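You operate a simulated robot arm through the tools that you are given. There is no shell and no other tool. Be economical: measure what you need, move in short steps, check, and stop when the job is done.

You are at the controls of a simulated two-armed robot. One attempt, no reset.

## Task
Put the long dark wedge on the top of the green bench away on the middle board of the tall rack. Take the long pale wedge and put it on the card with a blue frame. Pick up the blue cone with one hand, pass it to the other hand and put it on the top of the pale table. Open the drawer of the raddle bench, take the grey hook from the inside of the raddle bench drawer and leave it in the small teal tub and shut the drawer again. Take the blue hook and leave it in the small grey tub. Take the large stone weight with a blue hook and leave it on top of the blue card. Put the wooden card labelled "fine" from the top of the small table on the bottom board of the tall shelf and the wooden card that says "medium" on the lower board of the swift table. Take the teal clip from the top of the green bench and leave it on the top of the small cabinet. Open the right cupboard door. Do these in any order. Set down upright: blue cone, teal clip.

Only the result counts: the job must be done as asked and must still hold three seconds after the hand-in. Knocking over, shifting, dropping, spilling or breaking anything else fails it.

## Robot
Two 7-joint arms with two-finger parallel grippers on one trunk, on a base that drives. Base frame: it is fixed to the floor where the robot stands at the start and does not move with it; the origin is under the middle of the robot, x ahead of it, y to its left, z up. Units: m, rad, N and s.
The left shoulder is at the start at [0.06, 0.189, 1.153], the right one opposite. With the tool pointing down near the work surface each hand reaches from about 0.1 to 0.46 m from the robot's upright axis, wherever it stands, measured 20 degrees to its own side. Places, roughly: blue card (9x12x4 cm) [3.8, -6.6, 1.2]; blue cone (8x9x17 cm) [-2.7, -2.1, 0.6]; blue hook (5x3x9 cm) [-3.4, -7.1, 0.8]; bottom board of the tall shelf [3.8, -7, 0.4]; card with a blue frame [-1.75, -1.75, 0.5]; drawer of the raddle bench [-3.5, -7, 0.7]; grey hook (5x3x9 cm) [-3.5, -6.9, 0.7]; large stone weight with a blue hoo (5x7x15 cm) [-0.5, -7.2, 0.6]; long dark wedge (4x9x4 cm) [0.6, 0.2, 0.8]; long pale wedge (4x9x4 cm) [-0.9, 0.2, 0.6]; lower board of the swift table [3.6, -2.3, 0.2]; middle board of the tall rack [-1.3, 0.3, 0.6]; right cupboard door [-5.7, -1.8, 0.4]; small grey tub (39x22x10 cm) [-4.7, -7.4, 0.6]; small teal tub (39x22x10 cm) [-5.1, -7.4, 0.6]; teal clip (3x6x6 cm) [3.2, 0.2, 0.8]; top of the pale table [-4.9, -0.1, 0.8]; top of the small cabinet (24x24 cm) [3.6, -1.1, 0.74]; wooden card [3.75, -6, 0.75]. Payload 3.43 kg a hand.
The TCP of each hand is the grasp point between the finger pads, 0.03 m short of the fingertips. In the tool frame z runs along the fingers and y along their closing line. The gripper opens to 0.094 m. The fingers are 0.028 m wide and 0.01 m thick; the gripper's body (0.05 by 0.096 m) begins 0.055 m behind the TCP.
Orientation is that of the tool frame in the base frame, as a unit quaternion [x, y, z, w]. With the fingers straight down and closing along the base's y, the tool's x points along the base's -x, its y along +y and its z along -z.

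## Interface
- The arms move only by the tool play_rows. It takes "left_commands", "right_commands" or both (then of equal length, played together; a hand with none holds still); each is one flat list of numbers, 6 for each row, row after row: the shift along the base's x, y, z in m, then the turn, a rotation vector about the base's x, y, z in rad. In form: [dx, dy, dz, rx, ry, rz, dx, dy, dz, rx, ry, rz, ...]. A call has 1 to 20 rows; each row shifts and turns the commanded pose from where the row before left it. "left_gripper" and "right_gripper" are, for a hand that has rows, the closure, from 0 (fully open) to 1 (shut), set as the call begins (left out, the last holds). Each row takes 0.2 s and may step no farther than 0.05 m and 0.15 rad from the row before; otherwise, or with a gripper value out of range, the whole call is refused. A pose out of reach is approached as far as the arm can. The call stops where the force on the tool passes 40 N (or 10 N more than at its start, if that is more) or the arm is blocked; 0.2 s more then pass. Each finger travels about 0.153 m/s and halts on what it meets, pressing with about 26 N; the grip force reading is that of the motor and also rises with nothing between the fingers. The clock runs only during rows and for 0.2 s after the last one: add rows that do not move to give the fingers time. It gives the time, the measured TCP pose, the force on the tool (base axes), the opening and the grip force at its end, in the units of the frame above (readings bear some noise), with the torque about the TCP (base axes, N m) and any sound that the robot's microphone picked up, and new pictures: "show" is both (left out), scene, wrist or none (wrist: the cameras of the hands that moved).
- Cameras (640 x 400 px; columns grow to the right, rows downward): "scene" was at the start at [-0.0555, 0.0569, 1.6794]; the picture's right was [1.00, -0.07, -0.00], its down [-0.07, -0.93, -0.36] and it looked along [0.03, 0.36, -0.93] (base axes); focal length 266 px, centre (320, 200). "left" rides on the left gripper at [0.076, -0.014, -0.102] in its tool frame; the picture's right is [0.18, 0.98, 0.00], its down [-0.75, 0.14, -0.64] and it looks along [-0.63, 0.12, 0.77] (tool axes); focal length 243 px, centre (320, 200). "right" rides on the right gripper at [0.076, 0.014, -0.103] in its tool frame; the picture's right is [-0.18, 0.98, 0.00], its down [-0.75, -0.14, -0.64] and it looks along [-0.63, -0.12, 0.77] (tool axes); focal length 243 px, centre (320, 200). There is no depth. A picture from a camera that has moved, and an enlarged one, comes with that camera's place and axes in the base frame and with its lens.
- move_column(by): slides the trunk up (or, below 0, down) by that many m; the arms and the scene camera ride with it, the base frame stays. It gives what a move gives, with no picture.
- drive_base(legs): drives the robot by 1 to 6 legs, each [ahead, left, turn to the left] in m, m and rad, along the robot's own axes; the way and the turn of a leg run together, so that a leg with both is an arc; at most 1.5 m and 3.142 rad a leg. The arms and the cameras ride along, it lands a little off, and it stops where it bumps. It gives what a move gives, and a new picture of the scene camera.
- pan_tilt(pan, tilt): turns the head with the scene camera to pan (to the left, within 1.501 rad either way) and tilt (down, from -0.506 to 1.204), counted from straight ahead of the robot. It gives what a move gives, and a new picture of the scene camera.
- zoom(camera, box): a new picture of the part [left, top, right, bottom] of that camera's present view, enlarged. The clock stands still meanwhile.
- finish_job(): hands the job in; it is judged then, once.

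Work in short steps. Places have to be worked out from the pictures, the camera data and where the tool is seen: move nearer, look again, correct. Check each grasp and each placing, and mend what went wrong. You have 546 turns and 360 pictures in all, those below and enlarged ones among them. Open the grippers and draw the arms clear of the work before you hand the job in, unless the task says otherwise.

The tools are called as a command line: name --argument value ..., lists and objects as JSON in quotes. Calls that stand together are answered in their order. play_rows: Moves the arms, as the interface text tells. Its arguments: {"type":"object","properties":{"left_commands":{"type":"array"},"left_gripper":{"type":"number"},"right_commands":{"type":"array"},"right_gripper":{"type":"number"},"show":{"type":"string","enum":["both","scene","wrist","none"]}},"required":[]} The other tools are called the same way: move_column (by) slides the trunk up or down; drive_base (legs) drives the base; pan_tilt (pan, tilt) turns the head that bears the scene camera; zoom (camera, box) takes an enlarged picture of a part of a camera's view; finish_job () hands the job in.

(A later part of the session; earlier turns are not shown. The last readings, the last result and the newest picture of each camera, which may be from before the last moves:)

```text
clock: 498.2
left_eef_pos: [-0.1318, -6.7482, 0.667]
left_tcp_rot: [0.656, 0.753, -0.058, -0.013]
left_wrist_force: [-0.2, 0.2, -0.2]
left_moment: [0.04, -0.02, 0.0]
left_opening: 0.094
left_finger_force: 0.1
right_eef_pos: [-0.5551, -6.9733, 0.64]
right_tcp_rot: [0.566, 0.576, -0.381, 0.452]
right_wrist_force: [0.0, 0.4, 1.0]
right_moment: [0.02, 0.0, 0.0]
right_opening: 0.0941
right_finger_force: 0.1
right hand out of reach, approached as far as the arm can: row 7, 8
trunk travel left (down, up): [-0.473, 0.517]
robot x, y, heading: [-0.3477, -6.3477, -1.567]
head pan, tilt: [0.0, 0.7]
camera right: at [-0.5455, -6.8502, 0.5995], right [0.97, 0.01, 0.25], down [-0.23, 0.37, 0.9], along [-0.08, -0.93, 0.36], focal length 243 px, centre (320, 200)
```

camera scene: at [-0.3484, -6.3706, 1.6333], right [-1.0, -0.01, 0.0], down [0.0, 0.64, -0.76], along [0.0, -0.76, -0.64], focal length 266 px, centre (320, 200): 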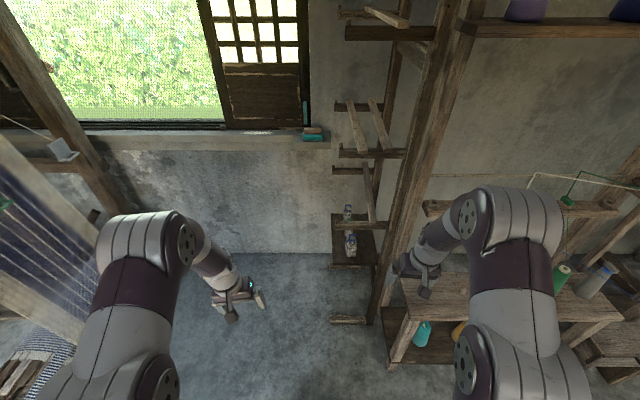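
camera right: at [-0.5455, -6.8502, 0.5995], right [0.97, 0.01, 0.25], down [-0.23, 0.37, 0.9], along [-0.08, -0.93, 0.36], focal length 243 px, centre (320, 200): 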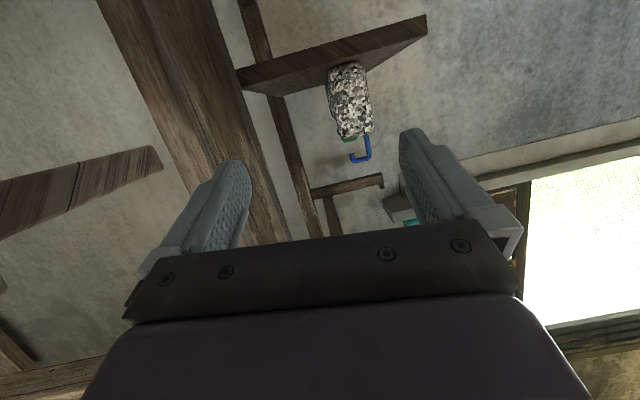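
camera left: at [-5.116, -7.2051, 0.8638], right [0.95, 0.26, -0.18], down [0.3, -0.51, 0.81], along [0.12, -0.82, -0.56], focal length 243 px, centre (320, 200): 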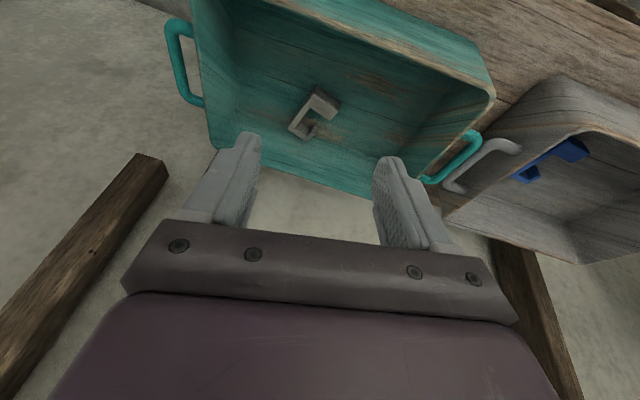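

Weight body at x≈−0.507, z 0.57–0.65, front face y≈−7.165. I line up and approach to y≈−7.10.

play_rows --right_commands '[0.024, -0.02, -0.01, 0, 0, -0.04, 0.024, -0.02, -0.01, 0, 0, -0.04, 0, -0.04, 0, 0, 0, 0, 0, -0.04, 0, 0, 0, 0, 0, 0, 0, 0, 0, 0]' --right_gripper 0.1 --show "wrist"

```text
clock: 499.4
left_eef_pos: [-0.1318, -6.7474, 0.669]
left_tcp_rot: [0.656, 0.752, -0.058, -0.015]
left_wrist_force: [0.3, 0.5, -0.6]
left_moment: [-0.01, -0.01, 0.0]
left_opening: 0.094
left_finger_force: 0.1
right_eef_pos: [-0.5784, -7.0929, 0.6354]
right_tcp_rot: [0.588, 0.553, -0.397, 0.437]
right_wrist_force: [-1.0, 0.0, 0.1]
right_moment: [-0.02, 0.02, 0.0]
right_opening: 0.0844
right_finger_force: 0.1
right hand out of reach, approached as far as the arm can: row 1, 2, 3
trunk travel left (down, up): [-0.473, 0.517]
robot x, y, heading: [-0.3504, -6.3474, -1.568]
head pan, tilt: [0.0, 0.7]
camera right: at [-0.5597, -6.9709, 0.5953], right [0.97, -0.06, 0.25], down [-0.21, 0.38, 0.9], along [-0.15, -0.92, 0.36], focal length 243 px, centre (320, 200)
```

right: 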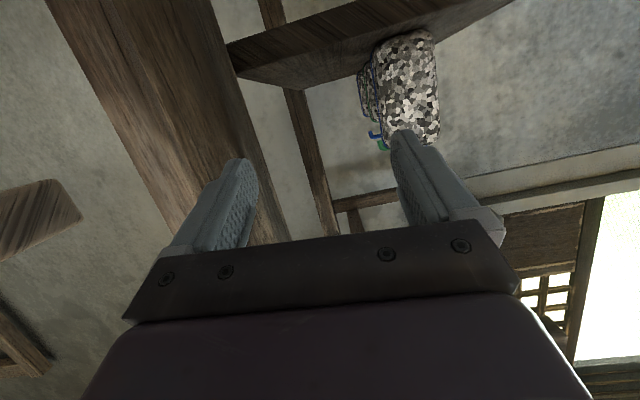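

The arm can't go further in +x there, so I shift the base left 0.068 m and lower the trunk 2 cm.

move_column --by -0.018

drive_base --legs '[[0, 0.068, 0]]'

zoom --camera "right" --box '[0, 0, 640, 400]'

```text
clock: 500.1
left_eef_pos: [-0.1325, -6.7489, 0.6495]
left_tcp_rot: [0.656, 0.753, -0.058, -0.015]
left_wrist_force: [0.2, -0.2, 0.6]
left_moment: [-0.03, 0.0, 0.01]
left_opening: 0.0942
left_finger_force: 0.0
right_eef_pos: [-0.5783, -7.0926, 0.6188]
right_tcp_rot: [0.589, 0.552, -0.398, 0.436]
right_wrist_force: [0.1, 1.3, -0.1]
right_moment: [-0.02, 0.01, 0.01]
right_opening: 0.0843
right_finger_force: 0.2
trunk travel left (down, up): [-0.455, 0.535]
robot x, y, heading: [-0.3476, -6.3472, -1.569]
head pan, tilt: [0.0, 0.7]
```

```text
clock: 501.1
left_eef_pos: [-0.0622, -6.7477, 0.6486]
left_tcp_rot: [0.656, 0.753, -0.057, -0.015]
left_wrist_force: [0.2, 0.6, -0.3]
left_moment: [0.0, 0.02, 0.0]
left_opening: 0.0941
left_finger_force: 0.1
right_eef_pos: [-0.5085, -7.0929, 0.6165]
right_tcp_rot: [0.588, 0.553, -0.397, 0.436]
right_wrist_force: [-0.4, -0.5, 0.1]
right_moment: [0.01, 0.01, -0.04]
right_opening: 0.0847
right_finger_force: 0.1
trunk travel left (down, up): [-0.455, 0.535]
robot x, y, heading: [-0.2816, -6.342, -1.565]
head pan, tilt: [0.0, 0.7]
camera scene: at [-0.2787, -6.3703, 1.3453], right [-1.0, -0.01, 0.0], down [0.0, 0.64, -0.76], along [0.0, -0.76, -0.64], focal length 266 px, centre (320, 200)
```

scene: 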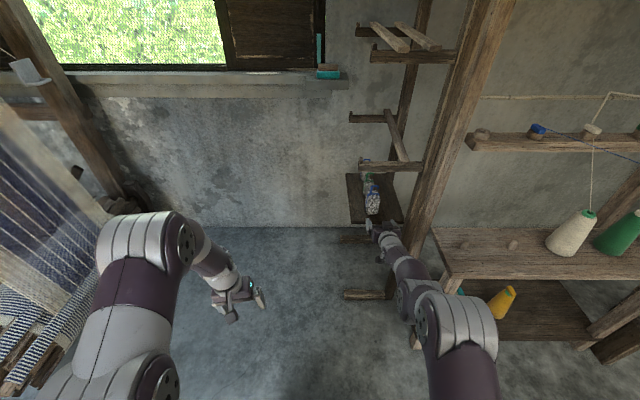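

```text
1.00 times, centred on (320, 200) of right
camera zoom: at [-0.4908, -6.9707, 0.5776], right [0.97, -0.06, 0.25], down [-0.2, 0.38, 0.9], along [-0.15, -0.92, 0.36], focal length 243 px, centre (320, 200)
```

zoom: 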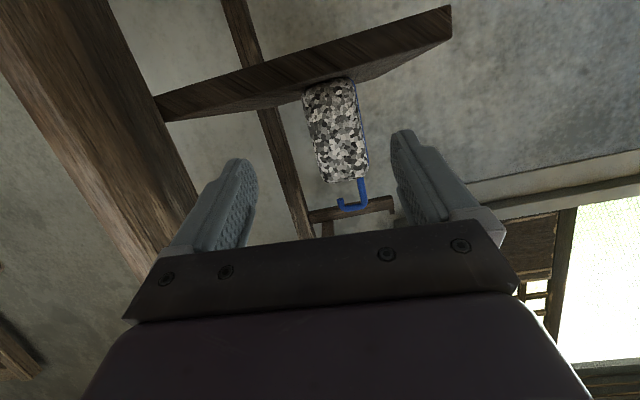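

Slight offset: weight at x≈−0.496. I drive ahead 0.10 and left 0.012, so the body comes between the fingers.

drive_base --legs '[[0.1, 0.012, 0]]'

zoom --camera "right" --box '[0, 0, 640, 400]'

```text
clock: 502.2
left_eef_pos: [-0.052, -6.8466, 0.6484]
left_tcp_rot: [0.657, 0.752, -0.057, -0.016]
left_wrist_force: [0.4, -0.4, 0.3]
left_moment: [0.0, 0.01, 0.0]
left_opening: 0.0939
left_finger_force: 0.0
right_eef_pos: [-0.4969, -7.191, 0.617]
right_tcp_rot: [0.59, 0.553, -0.397, 0.435]
right_wrist_force: [-0.5, 0.5, -0.2]
right_moment: [-0.01, 0.0, 0.01]
right_opening: 0.0845
right_finger_force: 0.1
trunk travel left (down, up): [-0.455, 0.535]
robot x, y, heading: [-0.2684, -6.4445, -1.57]
head pan, tilt: [0.0, 0.7]
camera scene: at [-0.2675, -6.4703, 1.3453], right [-1.0, 0.0, 0.0], down [0.0, 0.65, -0.76], along [0.0, -0.76, -0.65], focal length 266 px, centre (320, 200)
```

scene: 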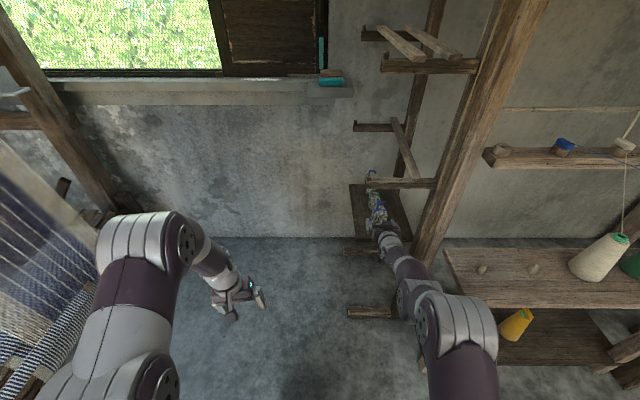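

```text
1.00 times, centred on (320, 200) of right
camera zoom: at [-0.4793, -7.0695, 0.5765], right [0.97, -0.06, 0.25], down [-0.2, 0.38, 0.9], along [-0.15, -0.92, 0.36], focal length 243 px, centre (320, 200)
```

zoom: 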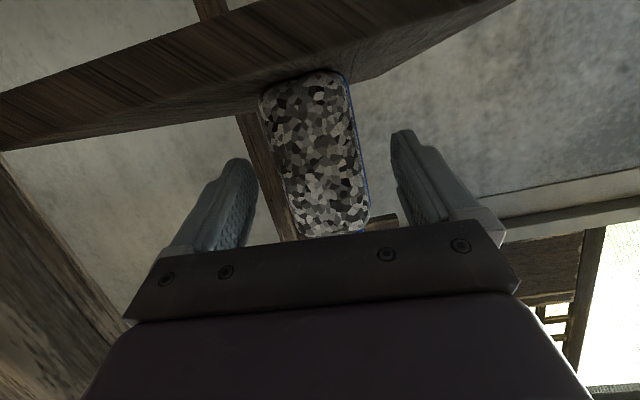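

The body's front is just ahead of the TCP; I advance 3.5 cm and close.

drive_base --legs '[[0.036, 0, 0]]'

play_rows --right_commands '[0, 0, 0, 0, 0, 0, 0, 0, 0, 0, 0, 0, 0, 0, 0, 0, 0, 0]' --right_gripper 1 --show "wrist"

```text
clock: 503.1
left_eef_pos: [-0.0517, -6.8832, 0.65]
left_tcp_rot: [0.657, 0.752, -0.057, -0.015]
left_wrist_force: [0.9, -0.4, 0.3]
left_moment: [0.03, 0.01, -0.03]
left_opening: 0.0942
left_finger_force: 0.1
right_eef_pos: [-0.4983, -7.2264, 0.616]
right_tcp_rot: [0.589, 0.553, -0.398, 0.435]
right_wrist_force: [0.2, -0.6, -0.3]
right_moment: [-0.03, -0.01, 0.0]
right_opening: 0.0846
right_finger_force: 0.0
trunk travel left (down, up): [-0.455, 0.535]
robot x, y, heading: [-0.2685, -6.4817, -1.569]
head pan, tilt: [0.0, 0.7]
camera scene: at [-0.2676, -6.5063, 1.3452], right [-1.0, 0.0, 0.0], down [0.0, 0.65, -0.76], along [0.0, -0.76, -0.65], focal length 266 px, centre (320, 200)
```

scene: 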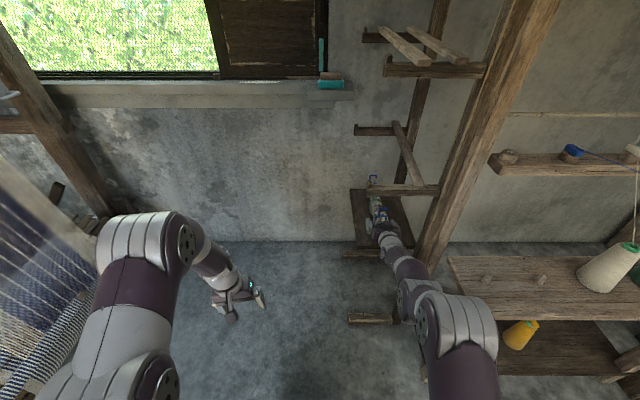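

```text
clock: 503.9
left_eef_pos: [-0.0518, -6.8815, 0.6496]
left_tcp_rot: [0.657, 0.752, -0.058, -0.015]
left_wrist_force: [-0.7, 0.2, 0.2]
left_moment: [0.0, 0.01, -0.02]
left_opening: 0.0941
left_finger_force: 0.1
right_eef_pos: [-0.4982, -7.2252, 0.6177]
right_tcp_rot: [0.588, 0.553, -0.397, 0.436]
right_wrist_force: [-1.1, 2.5, 2.2]
right_moment: [0.2, 0.25, 0.0]
right_opening: 0.0557
right_finger_force: 25.9
trunk travel left (down, up): [-0.455, 0.535]
robot x, y, heading: [-0.265, -6.4823, -1.567]
head pan, tilt: [0.0, 0.7]
camera right: at [-0.4796, -7.1044, 0.5778], right [0.97, -0.06, 0.25], down [-0.2, 0.38, 0.9], along [-0.15, -0.92, 0.36], focal length 243 px, centre (320, 200)
```

right: 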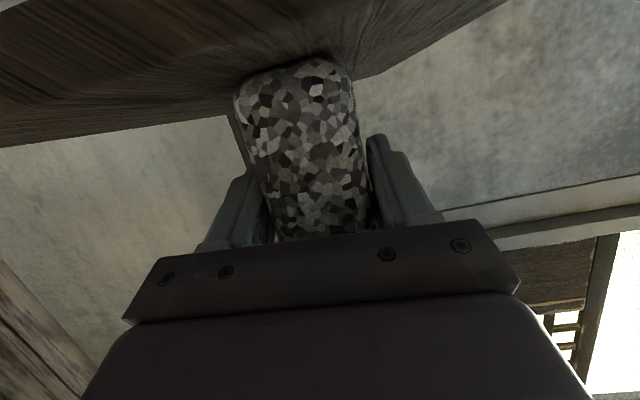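

Gripped. I lift 2 cm with the trunk and back straight out.

move_column --by 0.02

drive_base --legs '[[-0.25, 0, 0]]'

```text
clock: 504.5
left_eef_pos: [-0.0506, -6.8821, 0.6683]
left_tcp_rot: [0.658, 0.751, -0.057, -0.015]
left_wrist_force: [0.2, -0.4, 0.4]
left_moment: [0.0, -0.02, -0.02]
left_opening: 0.0939
left_finger_force: 0.0
right_eef_pos: [-0.4976, -7.2268, 0.6353]
right_tcp_rot: [0.59, 0.553, -0.396, 0.435]
right_wrist_force: [0.8, 0.1, -6.3]
right_moment: [0.01, -0.03, -0.03]
right_opening: 0.0543
right_finger_force: 26.4
trunk travel left (down, up): [-0.475, 0.515]
robot x, y, heading: [-0.2709, -6.4778, -1.566]
head pan, tilt: [0.0, 0.7]
```

```text
clock: 506.4
left_eef_pos: [-0.0528, -6.627, 0.6696]
left_tcp_rot: [0.656, 0.752, -0.057, -0.014]
left_wrist_force: [-1.0, 0.2, 0.1]
left_moment: [0.02, 0.01, 0.04]
left_opening: 0.0938
left_finger_force: 0.1
right_eef_pos: [-0.4982, -6.9709, 0.6369]
right_tcp_rot: [0.588, 0.553, -0.398, 0.436]
right_wrist_force: [-0.7, 0.2, -5.1]
right_moment: [0.03, -0.04, -0.01]
right_opening: 0.0542
right_finger_force: 26.1
trunk travel left (down, up): [-0.475, 0.515]
robot x, y, heading: [-0.267, -6.2256, -1.564]
head pan, tilt: [0.0, 0.7]
camera scene: at [-0.269, -6.2485, 1.3653], right [-1.0, -0.01, 0.0], down [0.0, 0.64, -0.77], along [0.0, -0.77, -0.64], focal length 266 px, centre (320, 200)
```

scene: 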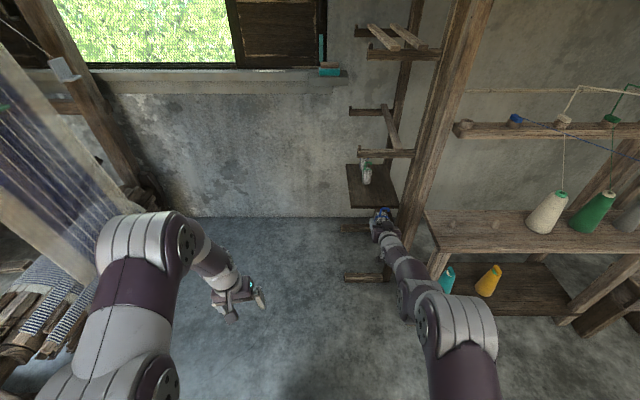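

Weight is free. I draw it in a little, raise the trunk and turn to face east, then look.

play_rows --right_commands '[0, 0.03, 0.01, 0, 0, 0, 0, 0.03, 0.01, 0, 0, 0, 0, 0.03, 0.01, 0, 0, 0, 0, 0.03, 0.01, 0, 0, 0]' --show "none"

move_column --by 0.4

drive_base --legs '[[0, 0, 1.9]]'

pan_tilt --pan 0.0 --tilt 0.5

```text
clock: 507.4
left_eef_pos: [-0.0529, -6.6276, 0.6705]
left_tcp_rot: [0.656, 0.752, -0.058, -0.014]
left_wrist_force: [0.6, -0.2, 0.1]
left_moment: [-0.02, -0.01, -0.03]
left_opening: 0.0942
left_finger_force: 0.1
right_eef_pos: [-0.5093, -6.8521, 0.6771]
right_tcp_rot: [0.587, 0.555, -0.394, 0.438]
right_wrist_force: [0.1, -0.4, -5.4]
right_moment: [0.01, -0.01, 0.04]
right_opening: 0.0546
right_finger_force: 25.3
right hand out of reach, approached as far as the arm can: row 4
trunk travel left (down, up): [-0.475, 0.515]
robot x, y, heading: [-0.2693, -6.2281, -1.562]
head pan, tilt: [0.0, 0.7]
```

```text
clock: 511.2
left_eef_pos: [-0.0528, -6.6277, 1.0685]
left_tcp_rot: [0.655, 0.753, -0.057, -0.015]
left_wrist_force: [-0.6, 0.3, -0.2]
left_moment: [0.02, -0.03, -0.02]
left_opening: 0.0937
left_finger_force: 0.2
right_eef_pos: [-0.5094, -6.8531, 1.0759]
right_tcp_rot: [0.588, 0.555, -0.394, 0.437]
right_wrist_force: [0.0, 1.3, -5.9]
right_moment: [0.05, 0.04, -0.02]
right_opening: 0.0547
right_finger_force: 26.3
trunk travel left (down, up): [-0.875, 0.115]
robot x, y, heading: [-0.2713, -6.2242, -1.561]
head pan, tilt: [0.0, 0.7]
```

```text
clock: 516.1
left_eef_pos: [0.048, -5.8939, 1.0697]
left_tcp_rot: [-0.221, 0.973, -0.045, 0.038]
left_wrist_force: [0.1, 0.1, -0.4]
left_moment: [0.02, 0.03, 0.01]
left_opening: 0.0939
left_finger_force: 0.0
right_eef_pos: [0.4014, -6.2619, 1.0753]
right_tcp_rot: [-0.103, 0.801, 0.122, 0.577]
right_wrist_force: [-1.1, -0.5, -4.4]
right_moment: [-0.01, 0.02, 0.0]
right_opening: 0.0544
right_finger_force: 25.9
trunk travel left (down, up): [-0.875, 0.115]
robot x, y, heading: [-0.27, -6.2292, 0.319]
head pan, tilt: [0.0, 0.7]
camera scene: at [-0.2439, -6.216, 1.7653], right [0.31, -0.95, 0.0], down [-0.61, -0.2, -0.76], along [0.73, 0.24, -0.64], focal length 266 px, centre (320, 200)
```

scene: 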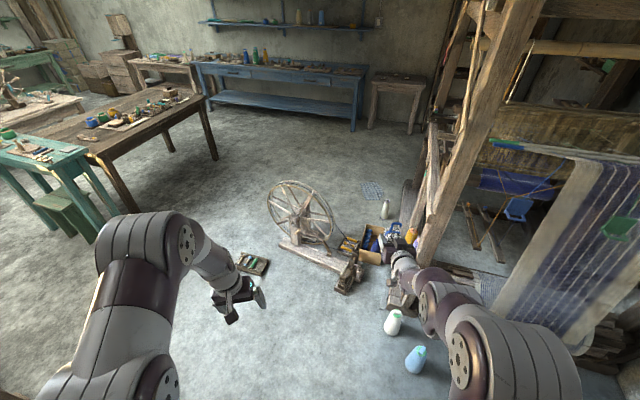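

```text
clock: 516.9
left_eef_pos: [0.0476, -5.8952, 1.0688]
left_tcp_rot: [-0.222, 0.973, -0.045, 0.038]
left_wrist_force: [0.1, -0.6, 0.0]
left_moment: [0.0, -0.03, 0.02]
left_opening: 0.0939
left_finger_force: 0.1
right_eef_pos: [0.403, -6.2605, 1.0775]
right_tcp_rot: [-0.102, 0.802, 0.121, 0.576]
right_wrist_force: [0.2, 0.6, -5.6]
right_moment: [-0.02, -0.01, 0.02]
right_opening: 0.0545
right_finger_force: 25.6
trunk travel left (down, up): [-0.875, 0.115]
robot x, y, heading: [-0.273, -6.2292, 0.317]
head pan, tilt: [0.0, 0.499]
camera scene: at [-0.2382, -6.2139, 1.783], right [0.31, -0.95, 0.0], down [-0.46, -0.15, -0.88], along [0.83, 0.27, -0.48], focal length 266 px, centre (320, 200)
```

scene: 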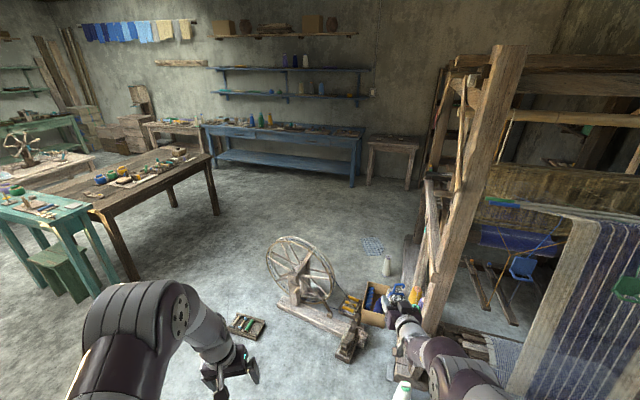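

Path: around the mat and spinning wheel on the north side. I drive (0.3,−5.75)→(0.3,−4.9)→(1.6,−4.6).

drive_base --legs '[[0.69, 0.28, 0], [0.265, 0.81, 0], [1.33, -0.12, 0]]'

pan_tilt --pan -0.7 --tilt 0.4

```text
clock: 531.5
left_eef_pos: [1.9315, -4.2364, 1.0697]
left_tcp_rot: [-0.222, 0.973, -0.045, 0.038]
left_wrist_force: [-0.8, 0.3, -0.4]
left_moment: [0.03, -0.01, 0.01]
left_opening: 0.0939
left_finger_force: 0.0
right_eef_pos: [2.2871, -4.6023, 1.0761]
right_tcp_rot: [-0.104, 0.802, 0.122, 0.576]
right_wrist_force: [0.6, 0.3, -5.3]
right_moment: [-0.04, 0.02, 0.0]
right_opening: 0.0546
right_finger_force: 25.9
trunk travel left (down, up): [-0.875, 0.115]
robot x, y, heading: [1.6192, -4.5675, 0.315]
head pan, tilt: [0.0, 0.499]
camera scene: at [1.6468, -4.5565, 1.783], right [0.31, -0.95, 0.0], down [-0.46, -0.15, -0.88], along [0.83, 0.28, -0.48], focal length 266 px, centre (320, 200)
```

scene: 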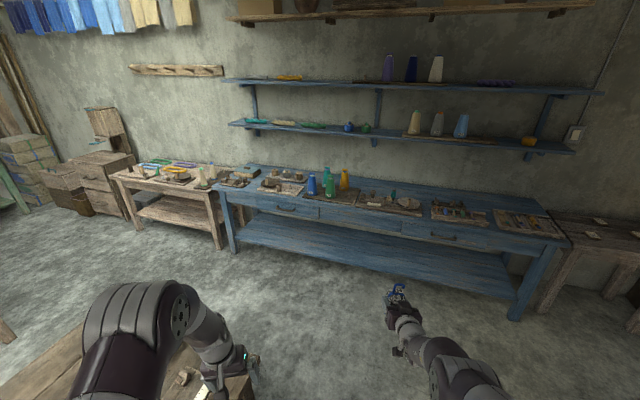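

```text
clock: 532.6
left_eef_pos: [1.9309, -4.2368, 1.0686]
left_tcp_rot: [-0.222, 0.973, -0.045, 0.037]
left_wrist_force: [-0.4, -0.7, -0.6]
left_moment: [-0.03, -0.04, 0.03]
left_opening: 0.094
left_finger_force: 0.1
right_eef_pos: [2.288, -4.6016, 1.0763]
right_tcp_rot: [-0.104, 0.801, 0.123, 0.576]
right_wrist_force: [0.7, -0.4, -5.5]
right_moment: [-0.02, 0.04, 0.0]
right_opening: 0.0545
right_finger_force: 26.2
trunk travel left (down, up): [-0.875, 0.115]
robot x, y, heading: [1.6149, -4.5683, 0.32]
head pan, tilt: [-0.7, 0.4]
camera scene: at [1.6466, -4.6193, 1.7921], right [-0.37, -0.93, 0.0], down [-0.36, 0.14, -0.92], along [0.85, -0.34, -0.39], focal length 266 px, centre (320, 200)
```

scene: 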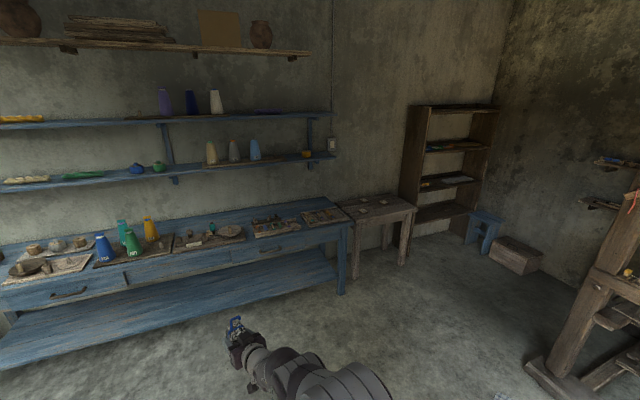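

I see the small table with cards and the tall shelf facing west in the corner. I drive to about (2.75,−6.45), heading 0.

drive_base --legs '[[0.67, -1.1, 0], [-0.19, -1.04, 0], [0, 0, -0.32]]'

pan_tilt --pan -0.1 --tilt 0.4

```text
clock: 545.2
left_eef_pos: [3.1411, -6.2596, 1.0687]
left_tcp_rot: [-0.05, 0.997, -0.051, 0.029]
left_wrist_force: [0.9, 0.9, -0.1]
left_moment: [0.0, 0.0, 0.0]
left_opening: 0.0939
left_finger_force: 0.0
right_eef_pos: [3.3503, -6.7244, 1.0769]
right_tcp_rot: [0.037, 0.807, 0.02, 0.589]
right_wrist_force: [-0.3, 0.0, -5.3]
right_moment: [0.0, 0.03, -0.02]
right_opening: 0.0544
right_finger_force: 26.3
trunk travel left (down, up): [-0.875, 0.115]
robot x, y, heading: [2.7284, -6.4606, -0.026]
head pan, tilt: [-0.7, 0.4]
camera scene: at [2.7415, -6.5211, 1.7922], right [-0.67, -0.74, 0.0], down [-0.29, 0.26, -0.92], along [0.69, -0.61, -0.39], focal length 266 px, centre (320, 200)
```

scene: 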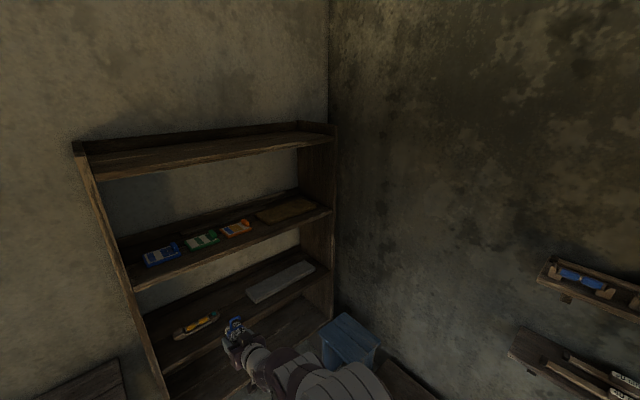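

```text
clock: 546.2
left_eef_pos: [3.1406, -6.2612, 1.0694]
left_tcp_rot: [-0.05, 0.997, -0.051, 0.029]
left_wrist_force: [0.3, 0.0, 0.5]
left_moment: [-0.01, -0.02, 0.0]
left_opening: 0.0939
left_finger_force: 0.0
right_eef_pos: [3.3502, -6.7243, 1.0769]
right_tcp_rot: [0.037, 0.808, 0.02, 0.588]
right_wrist_force: [0.4, -0.3, -5.9]
right_moment: [-0.01, 0.06, 0.0]
right_opening: 0.0543
right_finger_force: 25.6
trunk travel left (down, up): [-0.875, 0.115]
robot x, y, heading: [2.7354, -6.4621, -0.027]
head pan, tilt: [-0.099, 0.4]
camera scene: at [2.7644, -6.472, 1.7922], right [-0.13, -0.99, 0.0], down [-0.39, 0.05, -0.92], along [0.91, -0.12, -0.39], focal length 266 px, centre (320, 200)
```

scene: 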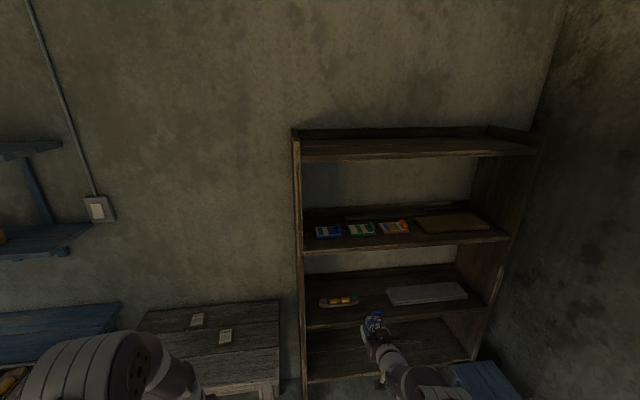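

The blue card lies on the board at z≈1.2, about (3.75,−6.63). I zoom for its exact shape.

zoom --camera "scene" --box '[290, 190, 418, 270]'

```text
5.00 times, centred on (354, 230) of scene
camera zoom: at [2.7644, -6.472, 1.7922], right [-0.13, -0.99, 0.0], down [-0.39, 0.05, -0.92], along [0.91, -0.12, -0.39], focal length 1330 px, centre (150, 50)
```

zoom: 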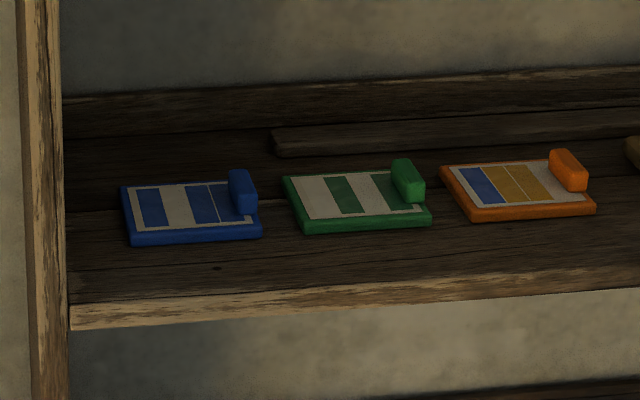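

The card has a raised grip at its right end; its left part is flat, around (3.73,−6.62). I raise the trunk fully, shift left 0.1, and raise the right hand.

move_column --by 0.11

play_rows --right_commands '[0, 0, 0.03, 0, 0, 0, 0, 0, 0.03, 0, 0, 0, 0, 0, 0.03, 0, 0, 0, 0, 0, 0.03, 0, 0, 0, 0, 0, 0.03, 0, 0, 0]' --show "none"

drive_base --legs '[[0.1, 0.09, 0.027]]'

```text
clock: 547.6
left_eef_pos: [3.1406, -6.2593, 1.1788]
left_tcp_rot: [-0.05, 0.997, -0.051, 0.029]
left_wrist_force: [-0.1, 0.0, 0.2]
left_moment: [0.01, -0.05, -0.01]
left_opening: 0.0938
left_finger_force: 0.1
right_eef_pos: [3.3486, -6.7256, 1.1861]
right_tcp_rot: [0.037, 0.808, 0.021, 0.587]
right_wrist_force: [0.3, -1.0, -6.6]
right_moment: [0.0, 0.06, 0.01]
right_opening: 0.0545
right_finger_force: 26.3
trunk travel left (down, up): [-0.985, 0.005]
robot x, y, heading: [2.7316, -6.4616, -0.037]
head pan, tilt: [-0.099, 0.4]
```

```text
clock: 548.8
left_eef_pos: [3.14, -6.2609, 1.1796]
left_tcp_rot: [-0.05, 0.997, -0.052, 0.03]
left_wrist_force: [0.3, -0.3, 0.0]
left_moment: [0.04, 0.02, 0.04]
left_opening: 0.0943
left_finger_force: 0.1
right_eef_pos: [3.3477, -6.7263, 1.3363]
right_tcp_rot: [0.037, 0.808, 0.021, 0.588]
right_wrist_force: [-0.6, 0.6, -5.4]
right_moment: [-0.02, 0.05, -0.02]
right_opening: 0.0543
right_finger_force: 26.0
trunk travel left (down, up): [-0.985, 0.005]
robot x, y, heading: [2.7335, -6.4618, -0.032]
head pan, tilt: [-0.099, 0.4]
```

```text
clock: 550.1
left_eef_pos: [3.2341, -6.165, 1.1797]
left_tcp_rot: [-0.063, 0.996, -0.051, 0.031]
left_wrist_force: [0.5, 0.5, -0.1]
left_moment: [0.02, -0.01, 0.03]
left_opening: 0.094
left_finger_force: 0.1
right_eef_pos: [3.453, -6.6267, 1.3362]
right_tcp_rot: [0.028, 0.808, 0.028, 0.588]
right_wrist_force: [0.1, -0.7, -5.2]
right_moment: [0.01, 0.05, 0.03]
right_opening: 0.0548
right_finger_force: 26.6
trunk travel left (down, up): [-0.985, 0.005]
robot x, y, heading: [2.8323, -6.3749, -0.002]
head pan, tilt: [-0.099, 0.4]
camera scene: at [2.862, -6.3881, 1.9022], right [-0.1, -0.99, 0.0], down [-0.39, 0.04, -0.92], along [0.92, -0.09, -0.39], focal length 266 px, centre (320, 200)
```

scene: 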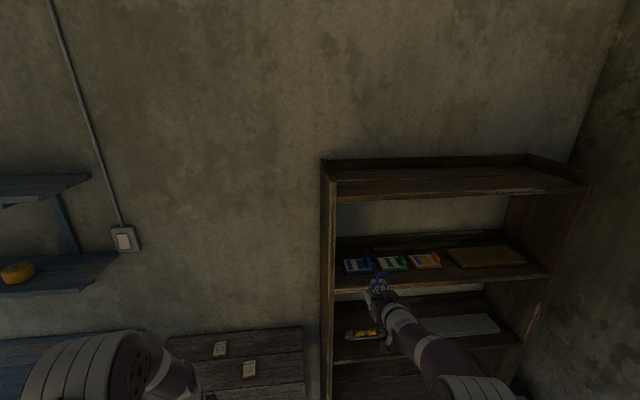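

Triangulated card centre ≈(3.81,−6.63,1.19). I drive ahead 0.25 and check with the right wrist camera.

drive_base --legs '[[0.25, 0, 0]]'

zoom --camera "right" --box '[0, 0, 640, 400]'

```text
clock: 551.9
left_eef_pos: [3.4802, -6.1653, 1.1804]
left_tcp_rot: [-0.064, 0.996, -0.051, 0.031]
left_wrist_force: [0.1, 0.2, 0.5]
left_moment: [0.05, -0.05, -0.02]
left_opening: 0.0943
left_finger_force: 0.0
right_eef_pos: [3.7003, -6.6253, 1.337]
right_tcp_rot: [0.027, 0.807, 0.027, 0.589]
right_wrist_force: [-0.2, 0.1, -4.9]
right_moment: [0.01, 0.0, -0.02]
right_opening: 0.0545
right_finger_force: 26.3
trunk travel left (down, up): [-0.985, 0.005]
robot x, y, heading: [3.0773, -6.3786, 0.001]
head pan, tilt: [-0.099, 0.4]
camera scene: at [3.109, -6.3869, 1.9023], right [-0.1, -0.99, 0.0], down [-0.39, 0.04, -0.92], along [0.92, -0.09, -0.39], focal length 266 px, centre (320, 200)
```

scene: 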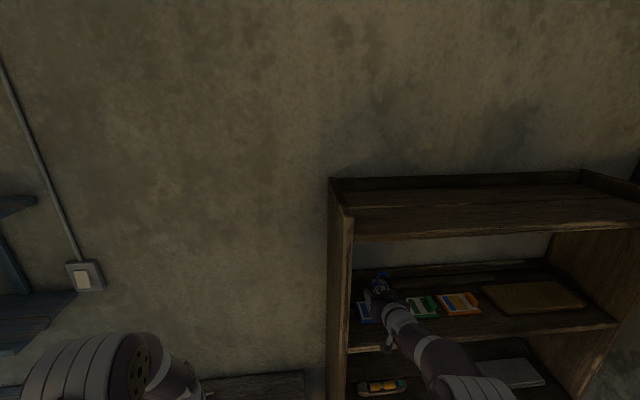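

```text
1.00 times, centred on (320, 200) of right
camera zoom: at [3.5806, -6.6055, 1.2979], right [0.07, 0.97, 0.25], down [-0.38, -0.21, 0.9], along [0.92, -0.15, 0.36], focal length 243 px, centre (320, 200)
```

zoom: 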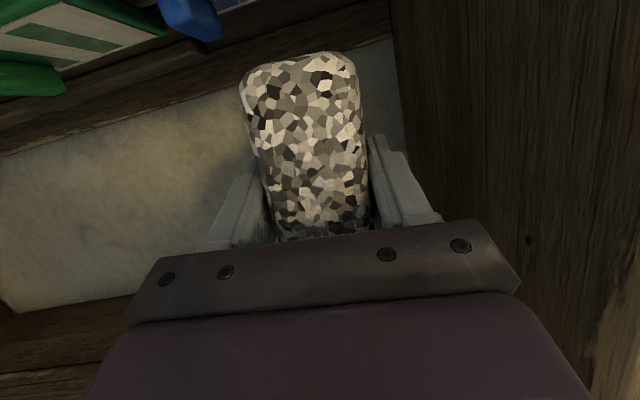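

The card's grip block is at y≈−6.695; its flat part is centred near (3.79,−6.635). I advance 0.075, shift right 8 mm, then lower.

drive_base --legs '[[0.077, -0.008, 0]]'

move_column --by -0.06

zoom --camera "scene" --box '[310, 200, 470, 320]'

```text
clock: 552.9
left_eef_pos: [3.5524, -6.1716, 1.1819]
left_tcp_rot: [-0.063, 0.996, -0.051, 0.033]
left_wrist_force: [-0.1, -0.3, 0.4]
left_moment: [-0.02, -0.05, -0.01]
left_opening: 0.0938
left_finger_force: 0.1
right_eef_pos: [3.773, -6.6324, 1.3392]
right_tcp_rot: [0.027, 0.806, 0.027, 0.59]
right_wrist_force: [-1.6, 0.9, -5.0]
right_moment: [-0.04, 0.0, 0.02]
right_opening: 0.0544
right_finger_force: 25.8
trunk travel left (down, up): [-0.985, 0.005]
robot x, y, heading: [3.1529, -6.387, -0.006]
head pan, tilt: [-0.099, 0.4]
camera scene: at [3.178, -6.3934, 1.9025], right [-0.1, -0.99, 0.0], down [-0.38, 0.04, -0.92], along [0.92, -0.09, -0.38], focal length 266 px, centre (320, 200)
```

scene: 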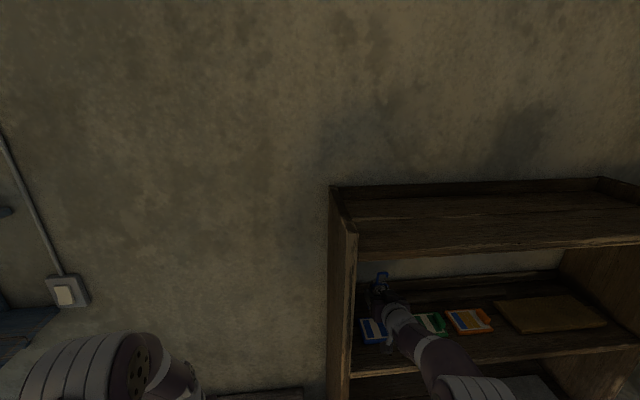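

```text
clock: 553.9
left_eef_pos: [3.5607, -6.1728, 1.12]
left_tcp_rot: [-0.065, 0.996, -0.051, 0.03]
left_wrist_force: [-0.3, 0.2, 0.5]
left_moment: [-0.02, -0.01, 0.01]
left_opening: 0.0941
left_finger_force: 0.0
right_eef_pos: [3.781, -6.6322, 1.2774]
right_tcp_rot: [0.027, 0.808, 0.027, 0.588]
right_wrist_force: [0.3, -0.4, -5.1]
right_moment: [0.02, 0.04, -0.01]
right_opening: 0.0546
right_finger_force: 26.6
trunk travel left (down, up): [-0.925, 0.065]
robot x, y, heading: [3.1557, -6.3841, -0.003]
head pan, tilt: [-0.099, 0.4]
```

```text
3.33 times, centred on (390, 260) of scene
camera zoom: at [3.1895, -6.3947, 1.8422], right [-0.1, -0.99, 0.0], down [-0.39, 0.04, -0.92], along [0.92, -0.09, -0.39], focal length 886 px, centre (87, 0)
```

zoom: 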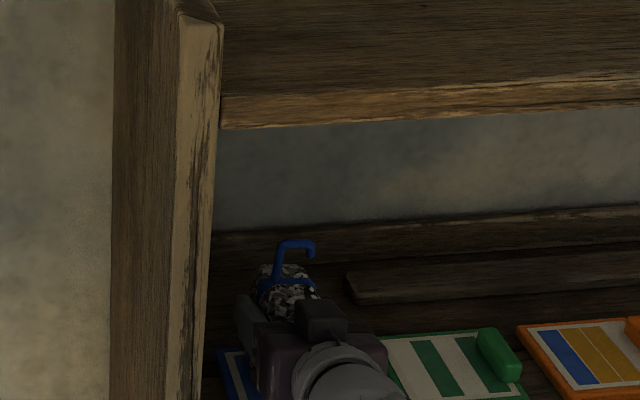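

The card's rear-left corner computes to (3.835,−6.587), so the weight is centred over its flat part. I lower gently to contact.

move_column --by -0.022

play_rows --right_commands '[0, 0, -0.004, 0, 0, 0, 0, 0, -0.004, 0, 0, 0, 0, 0, -0.004, 0, 0, 0, 0, 0, -0.004, 0, 0, 0, 0, 0, -0.004, 0, 0, 0, 0, 0, -0.004, 0, 0, 0, 0, 0, -0.004, 0, 0, 0, 0, 0, -0.004, 0, 0, 0]' --show "none"

```text
clock: 554.6
left_eef_pos: [3.556, -6.1704, 1.1003]
left_tcp_rot: [-0.064, 0.996, -0.052, 0.032]
left_wrist_force: [1.0, 0.8, 0.9]
left_moment: [0.01, -0.04, 0.02]
left_opening: 0.0939
left_finger_force: 0.1
right_eef_pos: [3.7775, -6.6309, 1.2632]
right_tcp_rot: [0.025, 0.804, 0.028, 0.594]
right_wrist_force: [1.5, 0.4, 33.5]
right_moment: [-0.41, 1.55, -0.03]
right_opening: 0.0551
right_finger_force: 26.2
trunk travel left (down, up): [-0.903, 0.087]
robot x, y, heading: [3.1529, -6.3851, -0.003]
head pan, tilt: [-0.099, 0.4]
```

```text
clock: 555.0
left_eef_pos: [3.5549, -6.1701, 1.0967]
left_tcp_rot: [-0.064, 0.996, -0.052, 0.032]
left_wrist_force: [-0.4, -0.2, 0.6]
left_moment: [-0.02, 0.02, 0.01]
left_opening: 0.094
left_finger_force: 0.2
right_eef_pos: [3.7782, -6.6313, 1.2639]
right_tcp_rot: [0.026, 0.802, 0.028, 0.596]
right_wrist_force: [-12.8, 4.9, 15.5]
right_moment: [0.5, 3.09, -0.6]
right_opening: 0.0552
right_finger_force: 25.8
trunk travel left (down, up): [-0.903, 0.087]
robot x, y, heading: [3.1553, -6.3847, -0.001]
head pan, tilt: [-0.099, 0.4]
stopped in row 1 (right hand): the force on the tool passed its limit (the readings are from after the stop); the commanded pose is now the measured one
```

Contact. I check with the wrist view that the weight stands on the flat part.

zoom --camera "right" --box '[120, 0, 480, 225]'

```text
1.78 times, centred on (300, 112) of right
camera zoom: at [3.6576, -6.6118, 1.2214], right [0.06, 0.97, 0.25], down [-0.4, -0.21, 0.89], along [0.92, -0.15, 0.37], focal length 431 px, centre (356, 356)
```

zoom: 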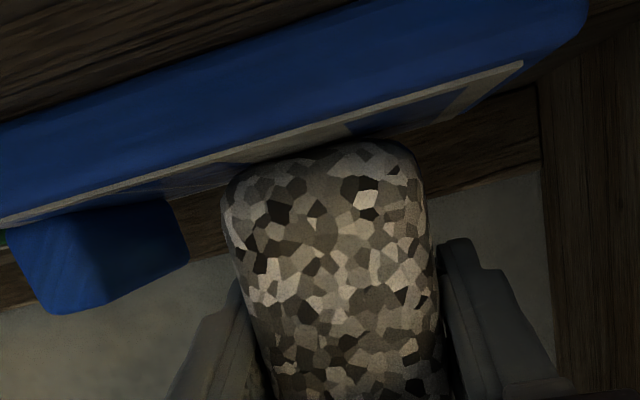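

It stands on the flat part, clear of the block. I ease up 2 mm, open, and back straight out.

play_rows --right_commands '[0, 0, 0.002, 0, 0, 0, 0, 0, 0.001, 0, 0, 0]' --show "none"

play_rows --right_commands '[0, 0, 0, 0, 0, 0, 0, 0, 0, 0, 0, 0, 0, 0, 0, 0, 0, 0]' --right_gripper 0.18 --show "none"

zoom --camera "right" --box '[120, 0, 480, 225]'

```text
clock: 555.5
left_eef_pos: [3.5576, -6.1713, 1.097]
left_tcp_rot: [-0.063, 0.996, -0.051, 0.031]
left_wrist_force: [0.7, 0.6, 0.2]
left_moment: [0.01, -0.04, 0.01]
left_opening: 0.0942
left_finger_force: 0.0
right_eef_pos: [3.7791, -6.6333, 1.2626]
right_tcp_rot: [0.025, 0.804, 0.028, 0.593]
right_wrist_force: [-5.4, 2.3, 3.4]
right_moment: [0.0, 0.7, -0.03]
right_opening: 0.0546
right_finger_force: 25.6
trunk travel left (down, up): [-0.903, 0.087]
robot x, y, heading: [3.1532, -6.3874, -0.004]
head pan, tilt: [-0.099, 0.4]
```

```text
clock: 556.4
left_eef_pos: [3.5581, -6.1722, 1.098]
left_tcp_rot: [-0.064, 0.996, -0.051, 0.031]
left_wrist_force: [0.1, 0.1, -0.2]
left_moment: [0.0, -0.05, -0.02]
left_opening: 0.0942
left_finger_force: 0.1
right_eef_pos: [3.7804, -6.6332, 1.2635]
right_tcp_rot: [0.025, 0.804, 0.029, 0.594]
right_wrist_force: [-4.6, 0.3, 2.6]
right_moment: [0.09, 0.64, 0.02]
right_opening: 0.077
right_finger_force: 0.1
trunk travel left (down, up): [-0.903, 0.087]
robot x, y, heading: [3.157, -6.3836, -0.008]
head pan, tilt: [-0.099, 0.4]
```

```text
1.78 times, centred on (300, 112) of right
camera zoom: at [3.6603, -6.6139, 1.2225], right [0.06, 0.97, 0.25], down [-0.39, -0.21, 0.9], along [0.92, -0.15, 0.37], focal length 431 px, centre (356, 356)
```

zoom: 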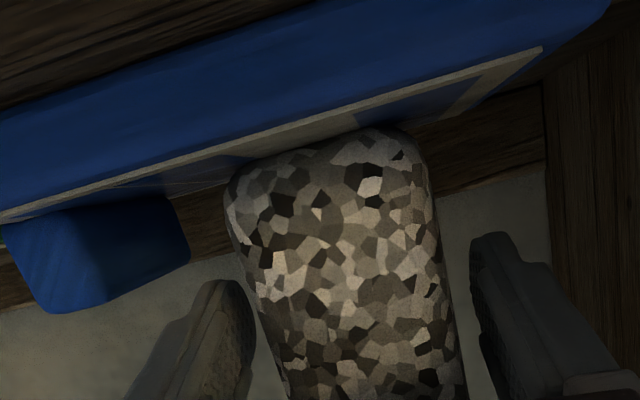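

A small residual contact is likely the camera mount on the board. I raise 6 mm and back straight out.

move_column --by 0.008

drive_base --legs '[[-0.06, 0, 0]]'

zoom --camera "right" --box '[0, 0, 640, 400]'

```text
clock: 556.9
left_eef_pos: [3.5588, -6.1716, 1.1055]
left_tcp_rot: [-0.064, 0.996, -0.051, 0.03]
left_wrist_force: [-0.8, -0.3, 0.6]
left_moment: [-0.01, 0.02, -0.02]
left_opening: 0.0942
left_finger_force: 0.0
right_eef_pos: [3.7816, -6.6331, 1.2713]
right_tcp_rot: [0.027, 0.804, 0.027, 0.594]
right_wrist_force: [-0.1, -0.5, -0.3]
right_moment: [0.0, 0.01, -0.01]
right_opening: 0.0773
right_finger_force: 0.0
trunk travel left (down, up): [-0.911, 0.079]
robot x, y, heading: [3.1588, -6.3847, -0.007]
head pan, tilt: [-0.099, 0.4]
```

```text
clock: 557.9
left_eef_pos: [3.5052, -6.1719, 1.1038]
left_tcp_rot: [-0.064, 0.996, -0.051, 0.028]
left_wrist_force: [1.2, 0.2, -0.7]
left_moment: [0.0, 0.03, 0.0]
left_opening: 0.0941
left_finger_force: 0.0
right_eef_pos: [3.7294, -6.6338, 1.2659]
right_tcp_rot: [0.025, 0.805, 0.028, 0.591]
right_wrist_force: [1.2, -0.4, 0.2]
right_moment: [0.01, -0.01, -0.03]
right_opening: 0.0771
right_finger_force: 0.0
trunk travel left (down, up): [-0.911, 0.079]
robot x, y, heading: [3.0939, -6.387, -0.002]
head pan, tilt: [-0.099, 0.4]
camera scene: at [3.1384, -6.3941, 1.8279], right [-0.1, -0.99, 0.0], down [-0.39, 0.04, -0.92], along [0.91, -0.09, -0.39], focal length 266 px, centre (320, 200)
```

scene: 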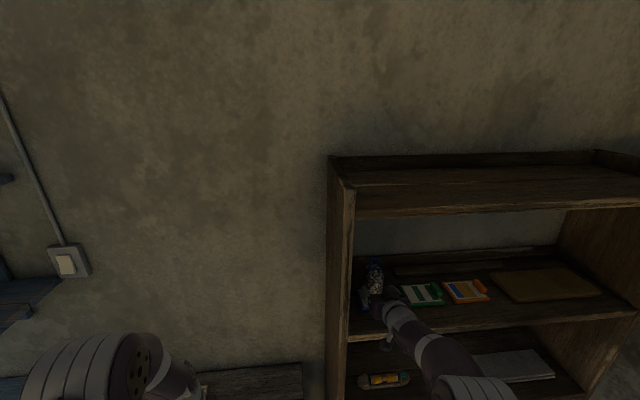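

```text
1.00 times, centred on (320, 200) of right
camera zoom: at [3.6085, -6.6136, 1.227], right [0.06, 0.97, 0.25], down [-0.39, -0.21, 0.9], along [0.92, -0.15, 0.36], focal length 243 px, centre (320, 200)
```

zoom: 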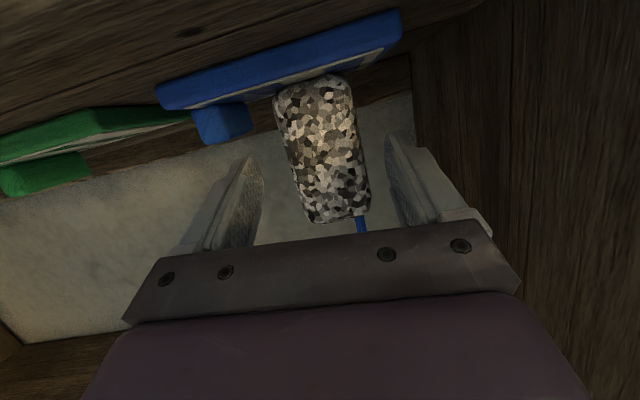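

The weight stands on the blue card. I back away, lower the trunk and look at the cards on the small table.

drive_base --legs '[[-0.3, 0.25, 0]]'

pan_tilt --pan 0.0 --tilt 0.75

zoom --camera "scene" --box '[240, 100, 400, 200]'

```text
clock: 559.3
left_eef_pos: [3.4002, -6.0959, 1.1079]
left_tcp_rot: [-0.06, 0.996, -0.051, 0.033]
left_wrist_force: [0.9, 0.3, -0.7]
left_moment: [-0.08, 0.01, 0.0]
left_opening: 0.0939
left_finger_force: 0.0
right_eef_pos: [3.6184, -6.5657, 1.2757]
right_tcp_rot: [0.035, 0.802, 0.024, 0.596]
right_wrist_force: [-20.1, -25.6, 5.5]
right_moment: [-0.12, 0.15, 0.09]
right_opening: 0.0624
right_finger_force: 0.0
trunk travel left (down, up): [-0.911, 0.079]
robot x, y, heading: [2.9988, -6.3075, -0.005]
head pan, tilt: [-0.099, 0.4]
stopped in leg 1: the force on the tool passed its limit (the readings are from after the stop); the commanded pose is now the measured one
camera scene: at [3.0238, -6.3163, 1.8285], right [-0.11, -0.99, 0.0], down [-0.38, 0.04, -0.92], along [0.92, -0.1, -0.39], focal length 266 px, centre (320, 200)
```

scene: 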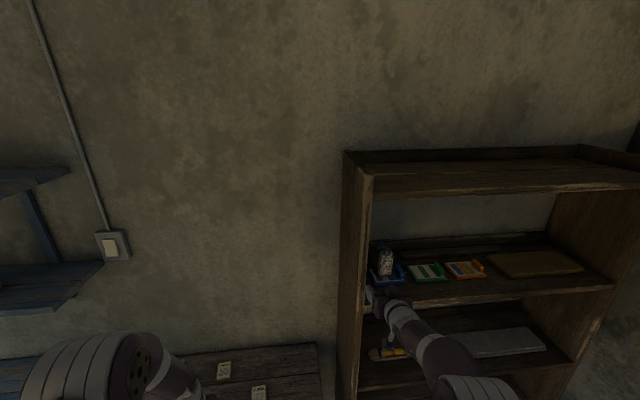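

```text
clock: 560.1
left_eef_pos: [3.399, -6.0994, 1.1087]
left_tcp_rot: [-0.06, 0.996, -0.048, 0.034]
left_wrist_force: [0.8, 0.8, -0.6]
left_moment: [-0.03, 0.01, 0.03]
left_opening: 0.0939
left_finger_force: 0.1
right_eef_pos: [3.6174, -6.5673, 1.2757]
right_tcp_rot: [0.034, 0.802, 0.026, 0.596]
right_wrist_force: [-20.5, -25.1, 6.8]
right_moment: [-0.13, 0.11, 0.19]
right_opening: 0.063
right_finger_force: 0.0
trunk travel left (down, up): [-0.911, 0.079]
robot x, y, heading: [2.9962, -6.3036, -0.011]
head pan, tilt: [0.0, 0.75]
camera scene: at [3.0142, -6.3131, 1.7972], right [-0.01, -1.0, -0.01], down [-0.68, 0.01, -0.74], along [0.74, 0.0, -0.68], focal length 266 px, centre (320, 200)
```

scene: 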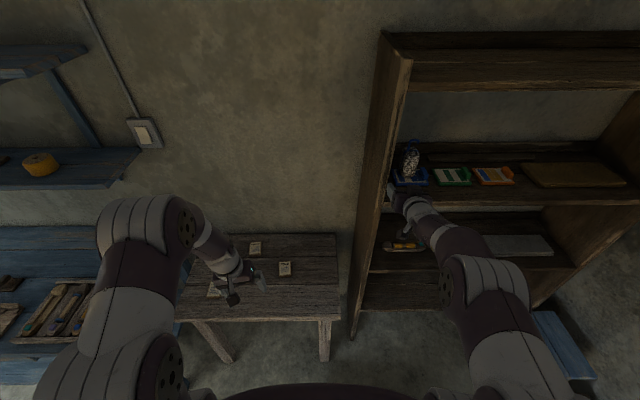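

```text
4.00 times, centred on (320, 150) of scene
camera zoom: at [3.0142, -6.3131, 1.7972], right [-0.01, -1.0, -0.01], down [-0.68, 0.01, -0.74], along [0.74, 0.0, -0.68], focal length 1064 px, centre (320, 400)
```

zoom: 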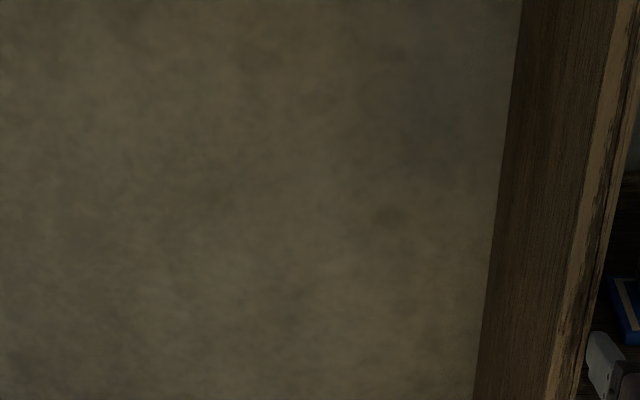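

My right hand brushed the shelf's side panel. I move right 5 cm, then straight back.

drive_base --legs '[[0, -0.06, 0], [-0.32, 0, 0]]'

zoom --camera "scene" --box '[170, 130, 490, 330]'

```text
clock: 562.8
left_eef_pos: [3.0865, -6.1518, 1.1051]
left_tcp_rot: [-0.058, 0.996, -0.052, 0.03]
left_wrist_force: [-0.5, 0.3, -0.1]
left_moment: [-0.02, 0.02, 0.02]
left_opening: 0.0937
left_finger_force: 0.1
right_eef_pos: [3.3043, -6.6199, 1.2722]
right_tcp_rot: [0.035, 0.803, 0.022, 0.594]
right_wrist_force: [-0.5, 0.3, -0.5]
right_moment: [-0.01, 0.0, 0.0]
right_opening: 0.077
right_finger_force: 0.0
trunk travel left (down, up): [-0.911, 0.079]
robot x, y, heading: [2.6787, -6.3645, -0.009]
head pan, tilt: [0.0, 0.75]
camera scene: at [2.7048, -6.3618, 1.797], right [-0.01, -1.0, 0.0], down [-0.68, 0.01, -0.73], along [0.73, -0.01, -0.68], focal length 266 px, centre (320, 200)
```

scene: 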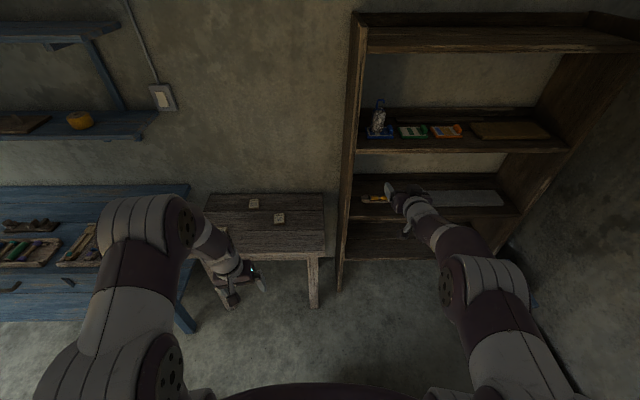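

```text
2.00 times, centred on (330, 230) of scene
camera zoom: at [2.7048, -6.3618, 1.797], right [-0.01, -1.0, 0.0], down [-0.68, 0.01, -0.73], along [0.73, -0.01, -0.68], focal length 532 px, centre (300, 140)
```

zoom: 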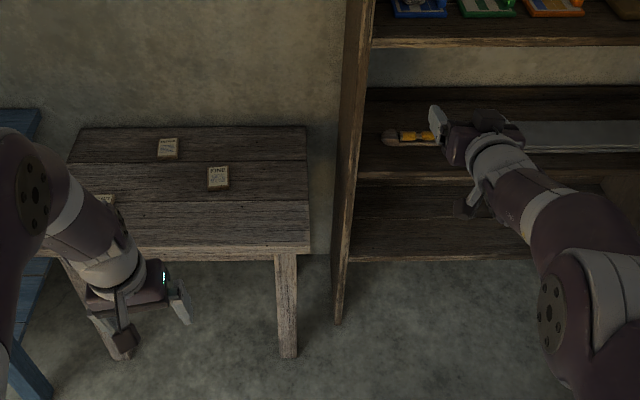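

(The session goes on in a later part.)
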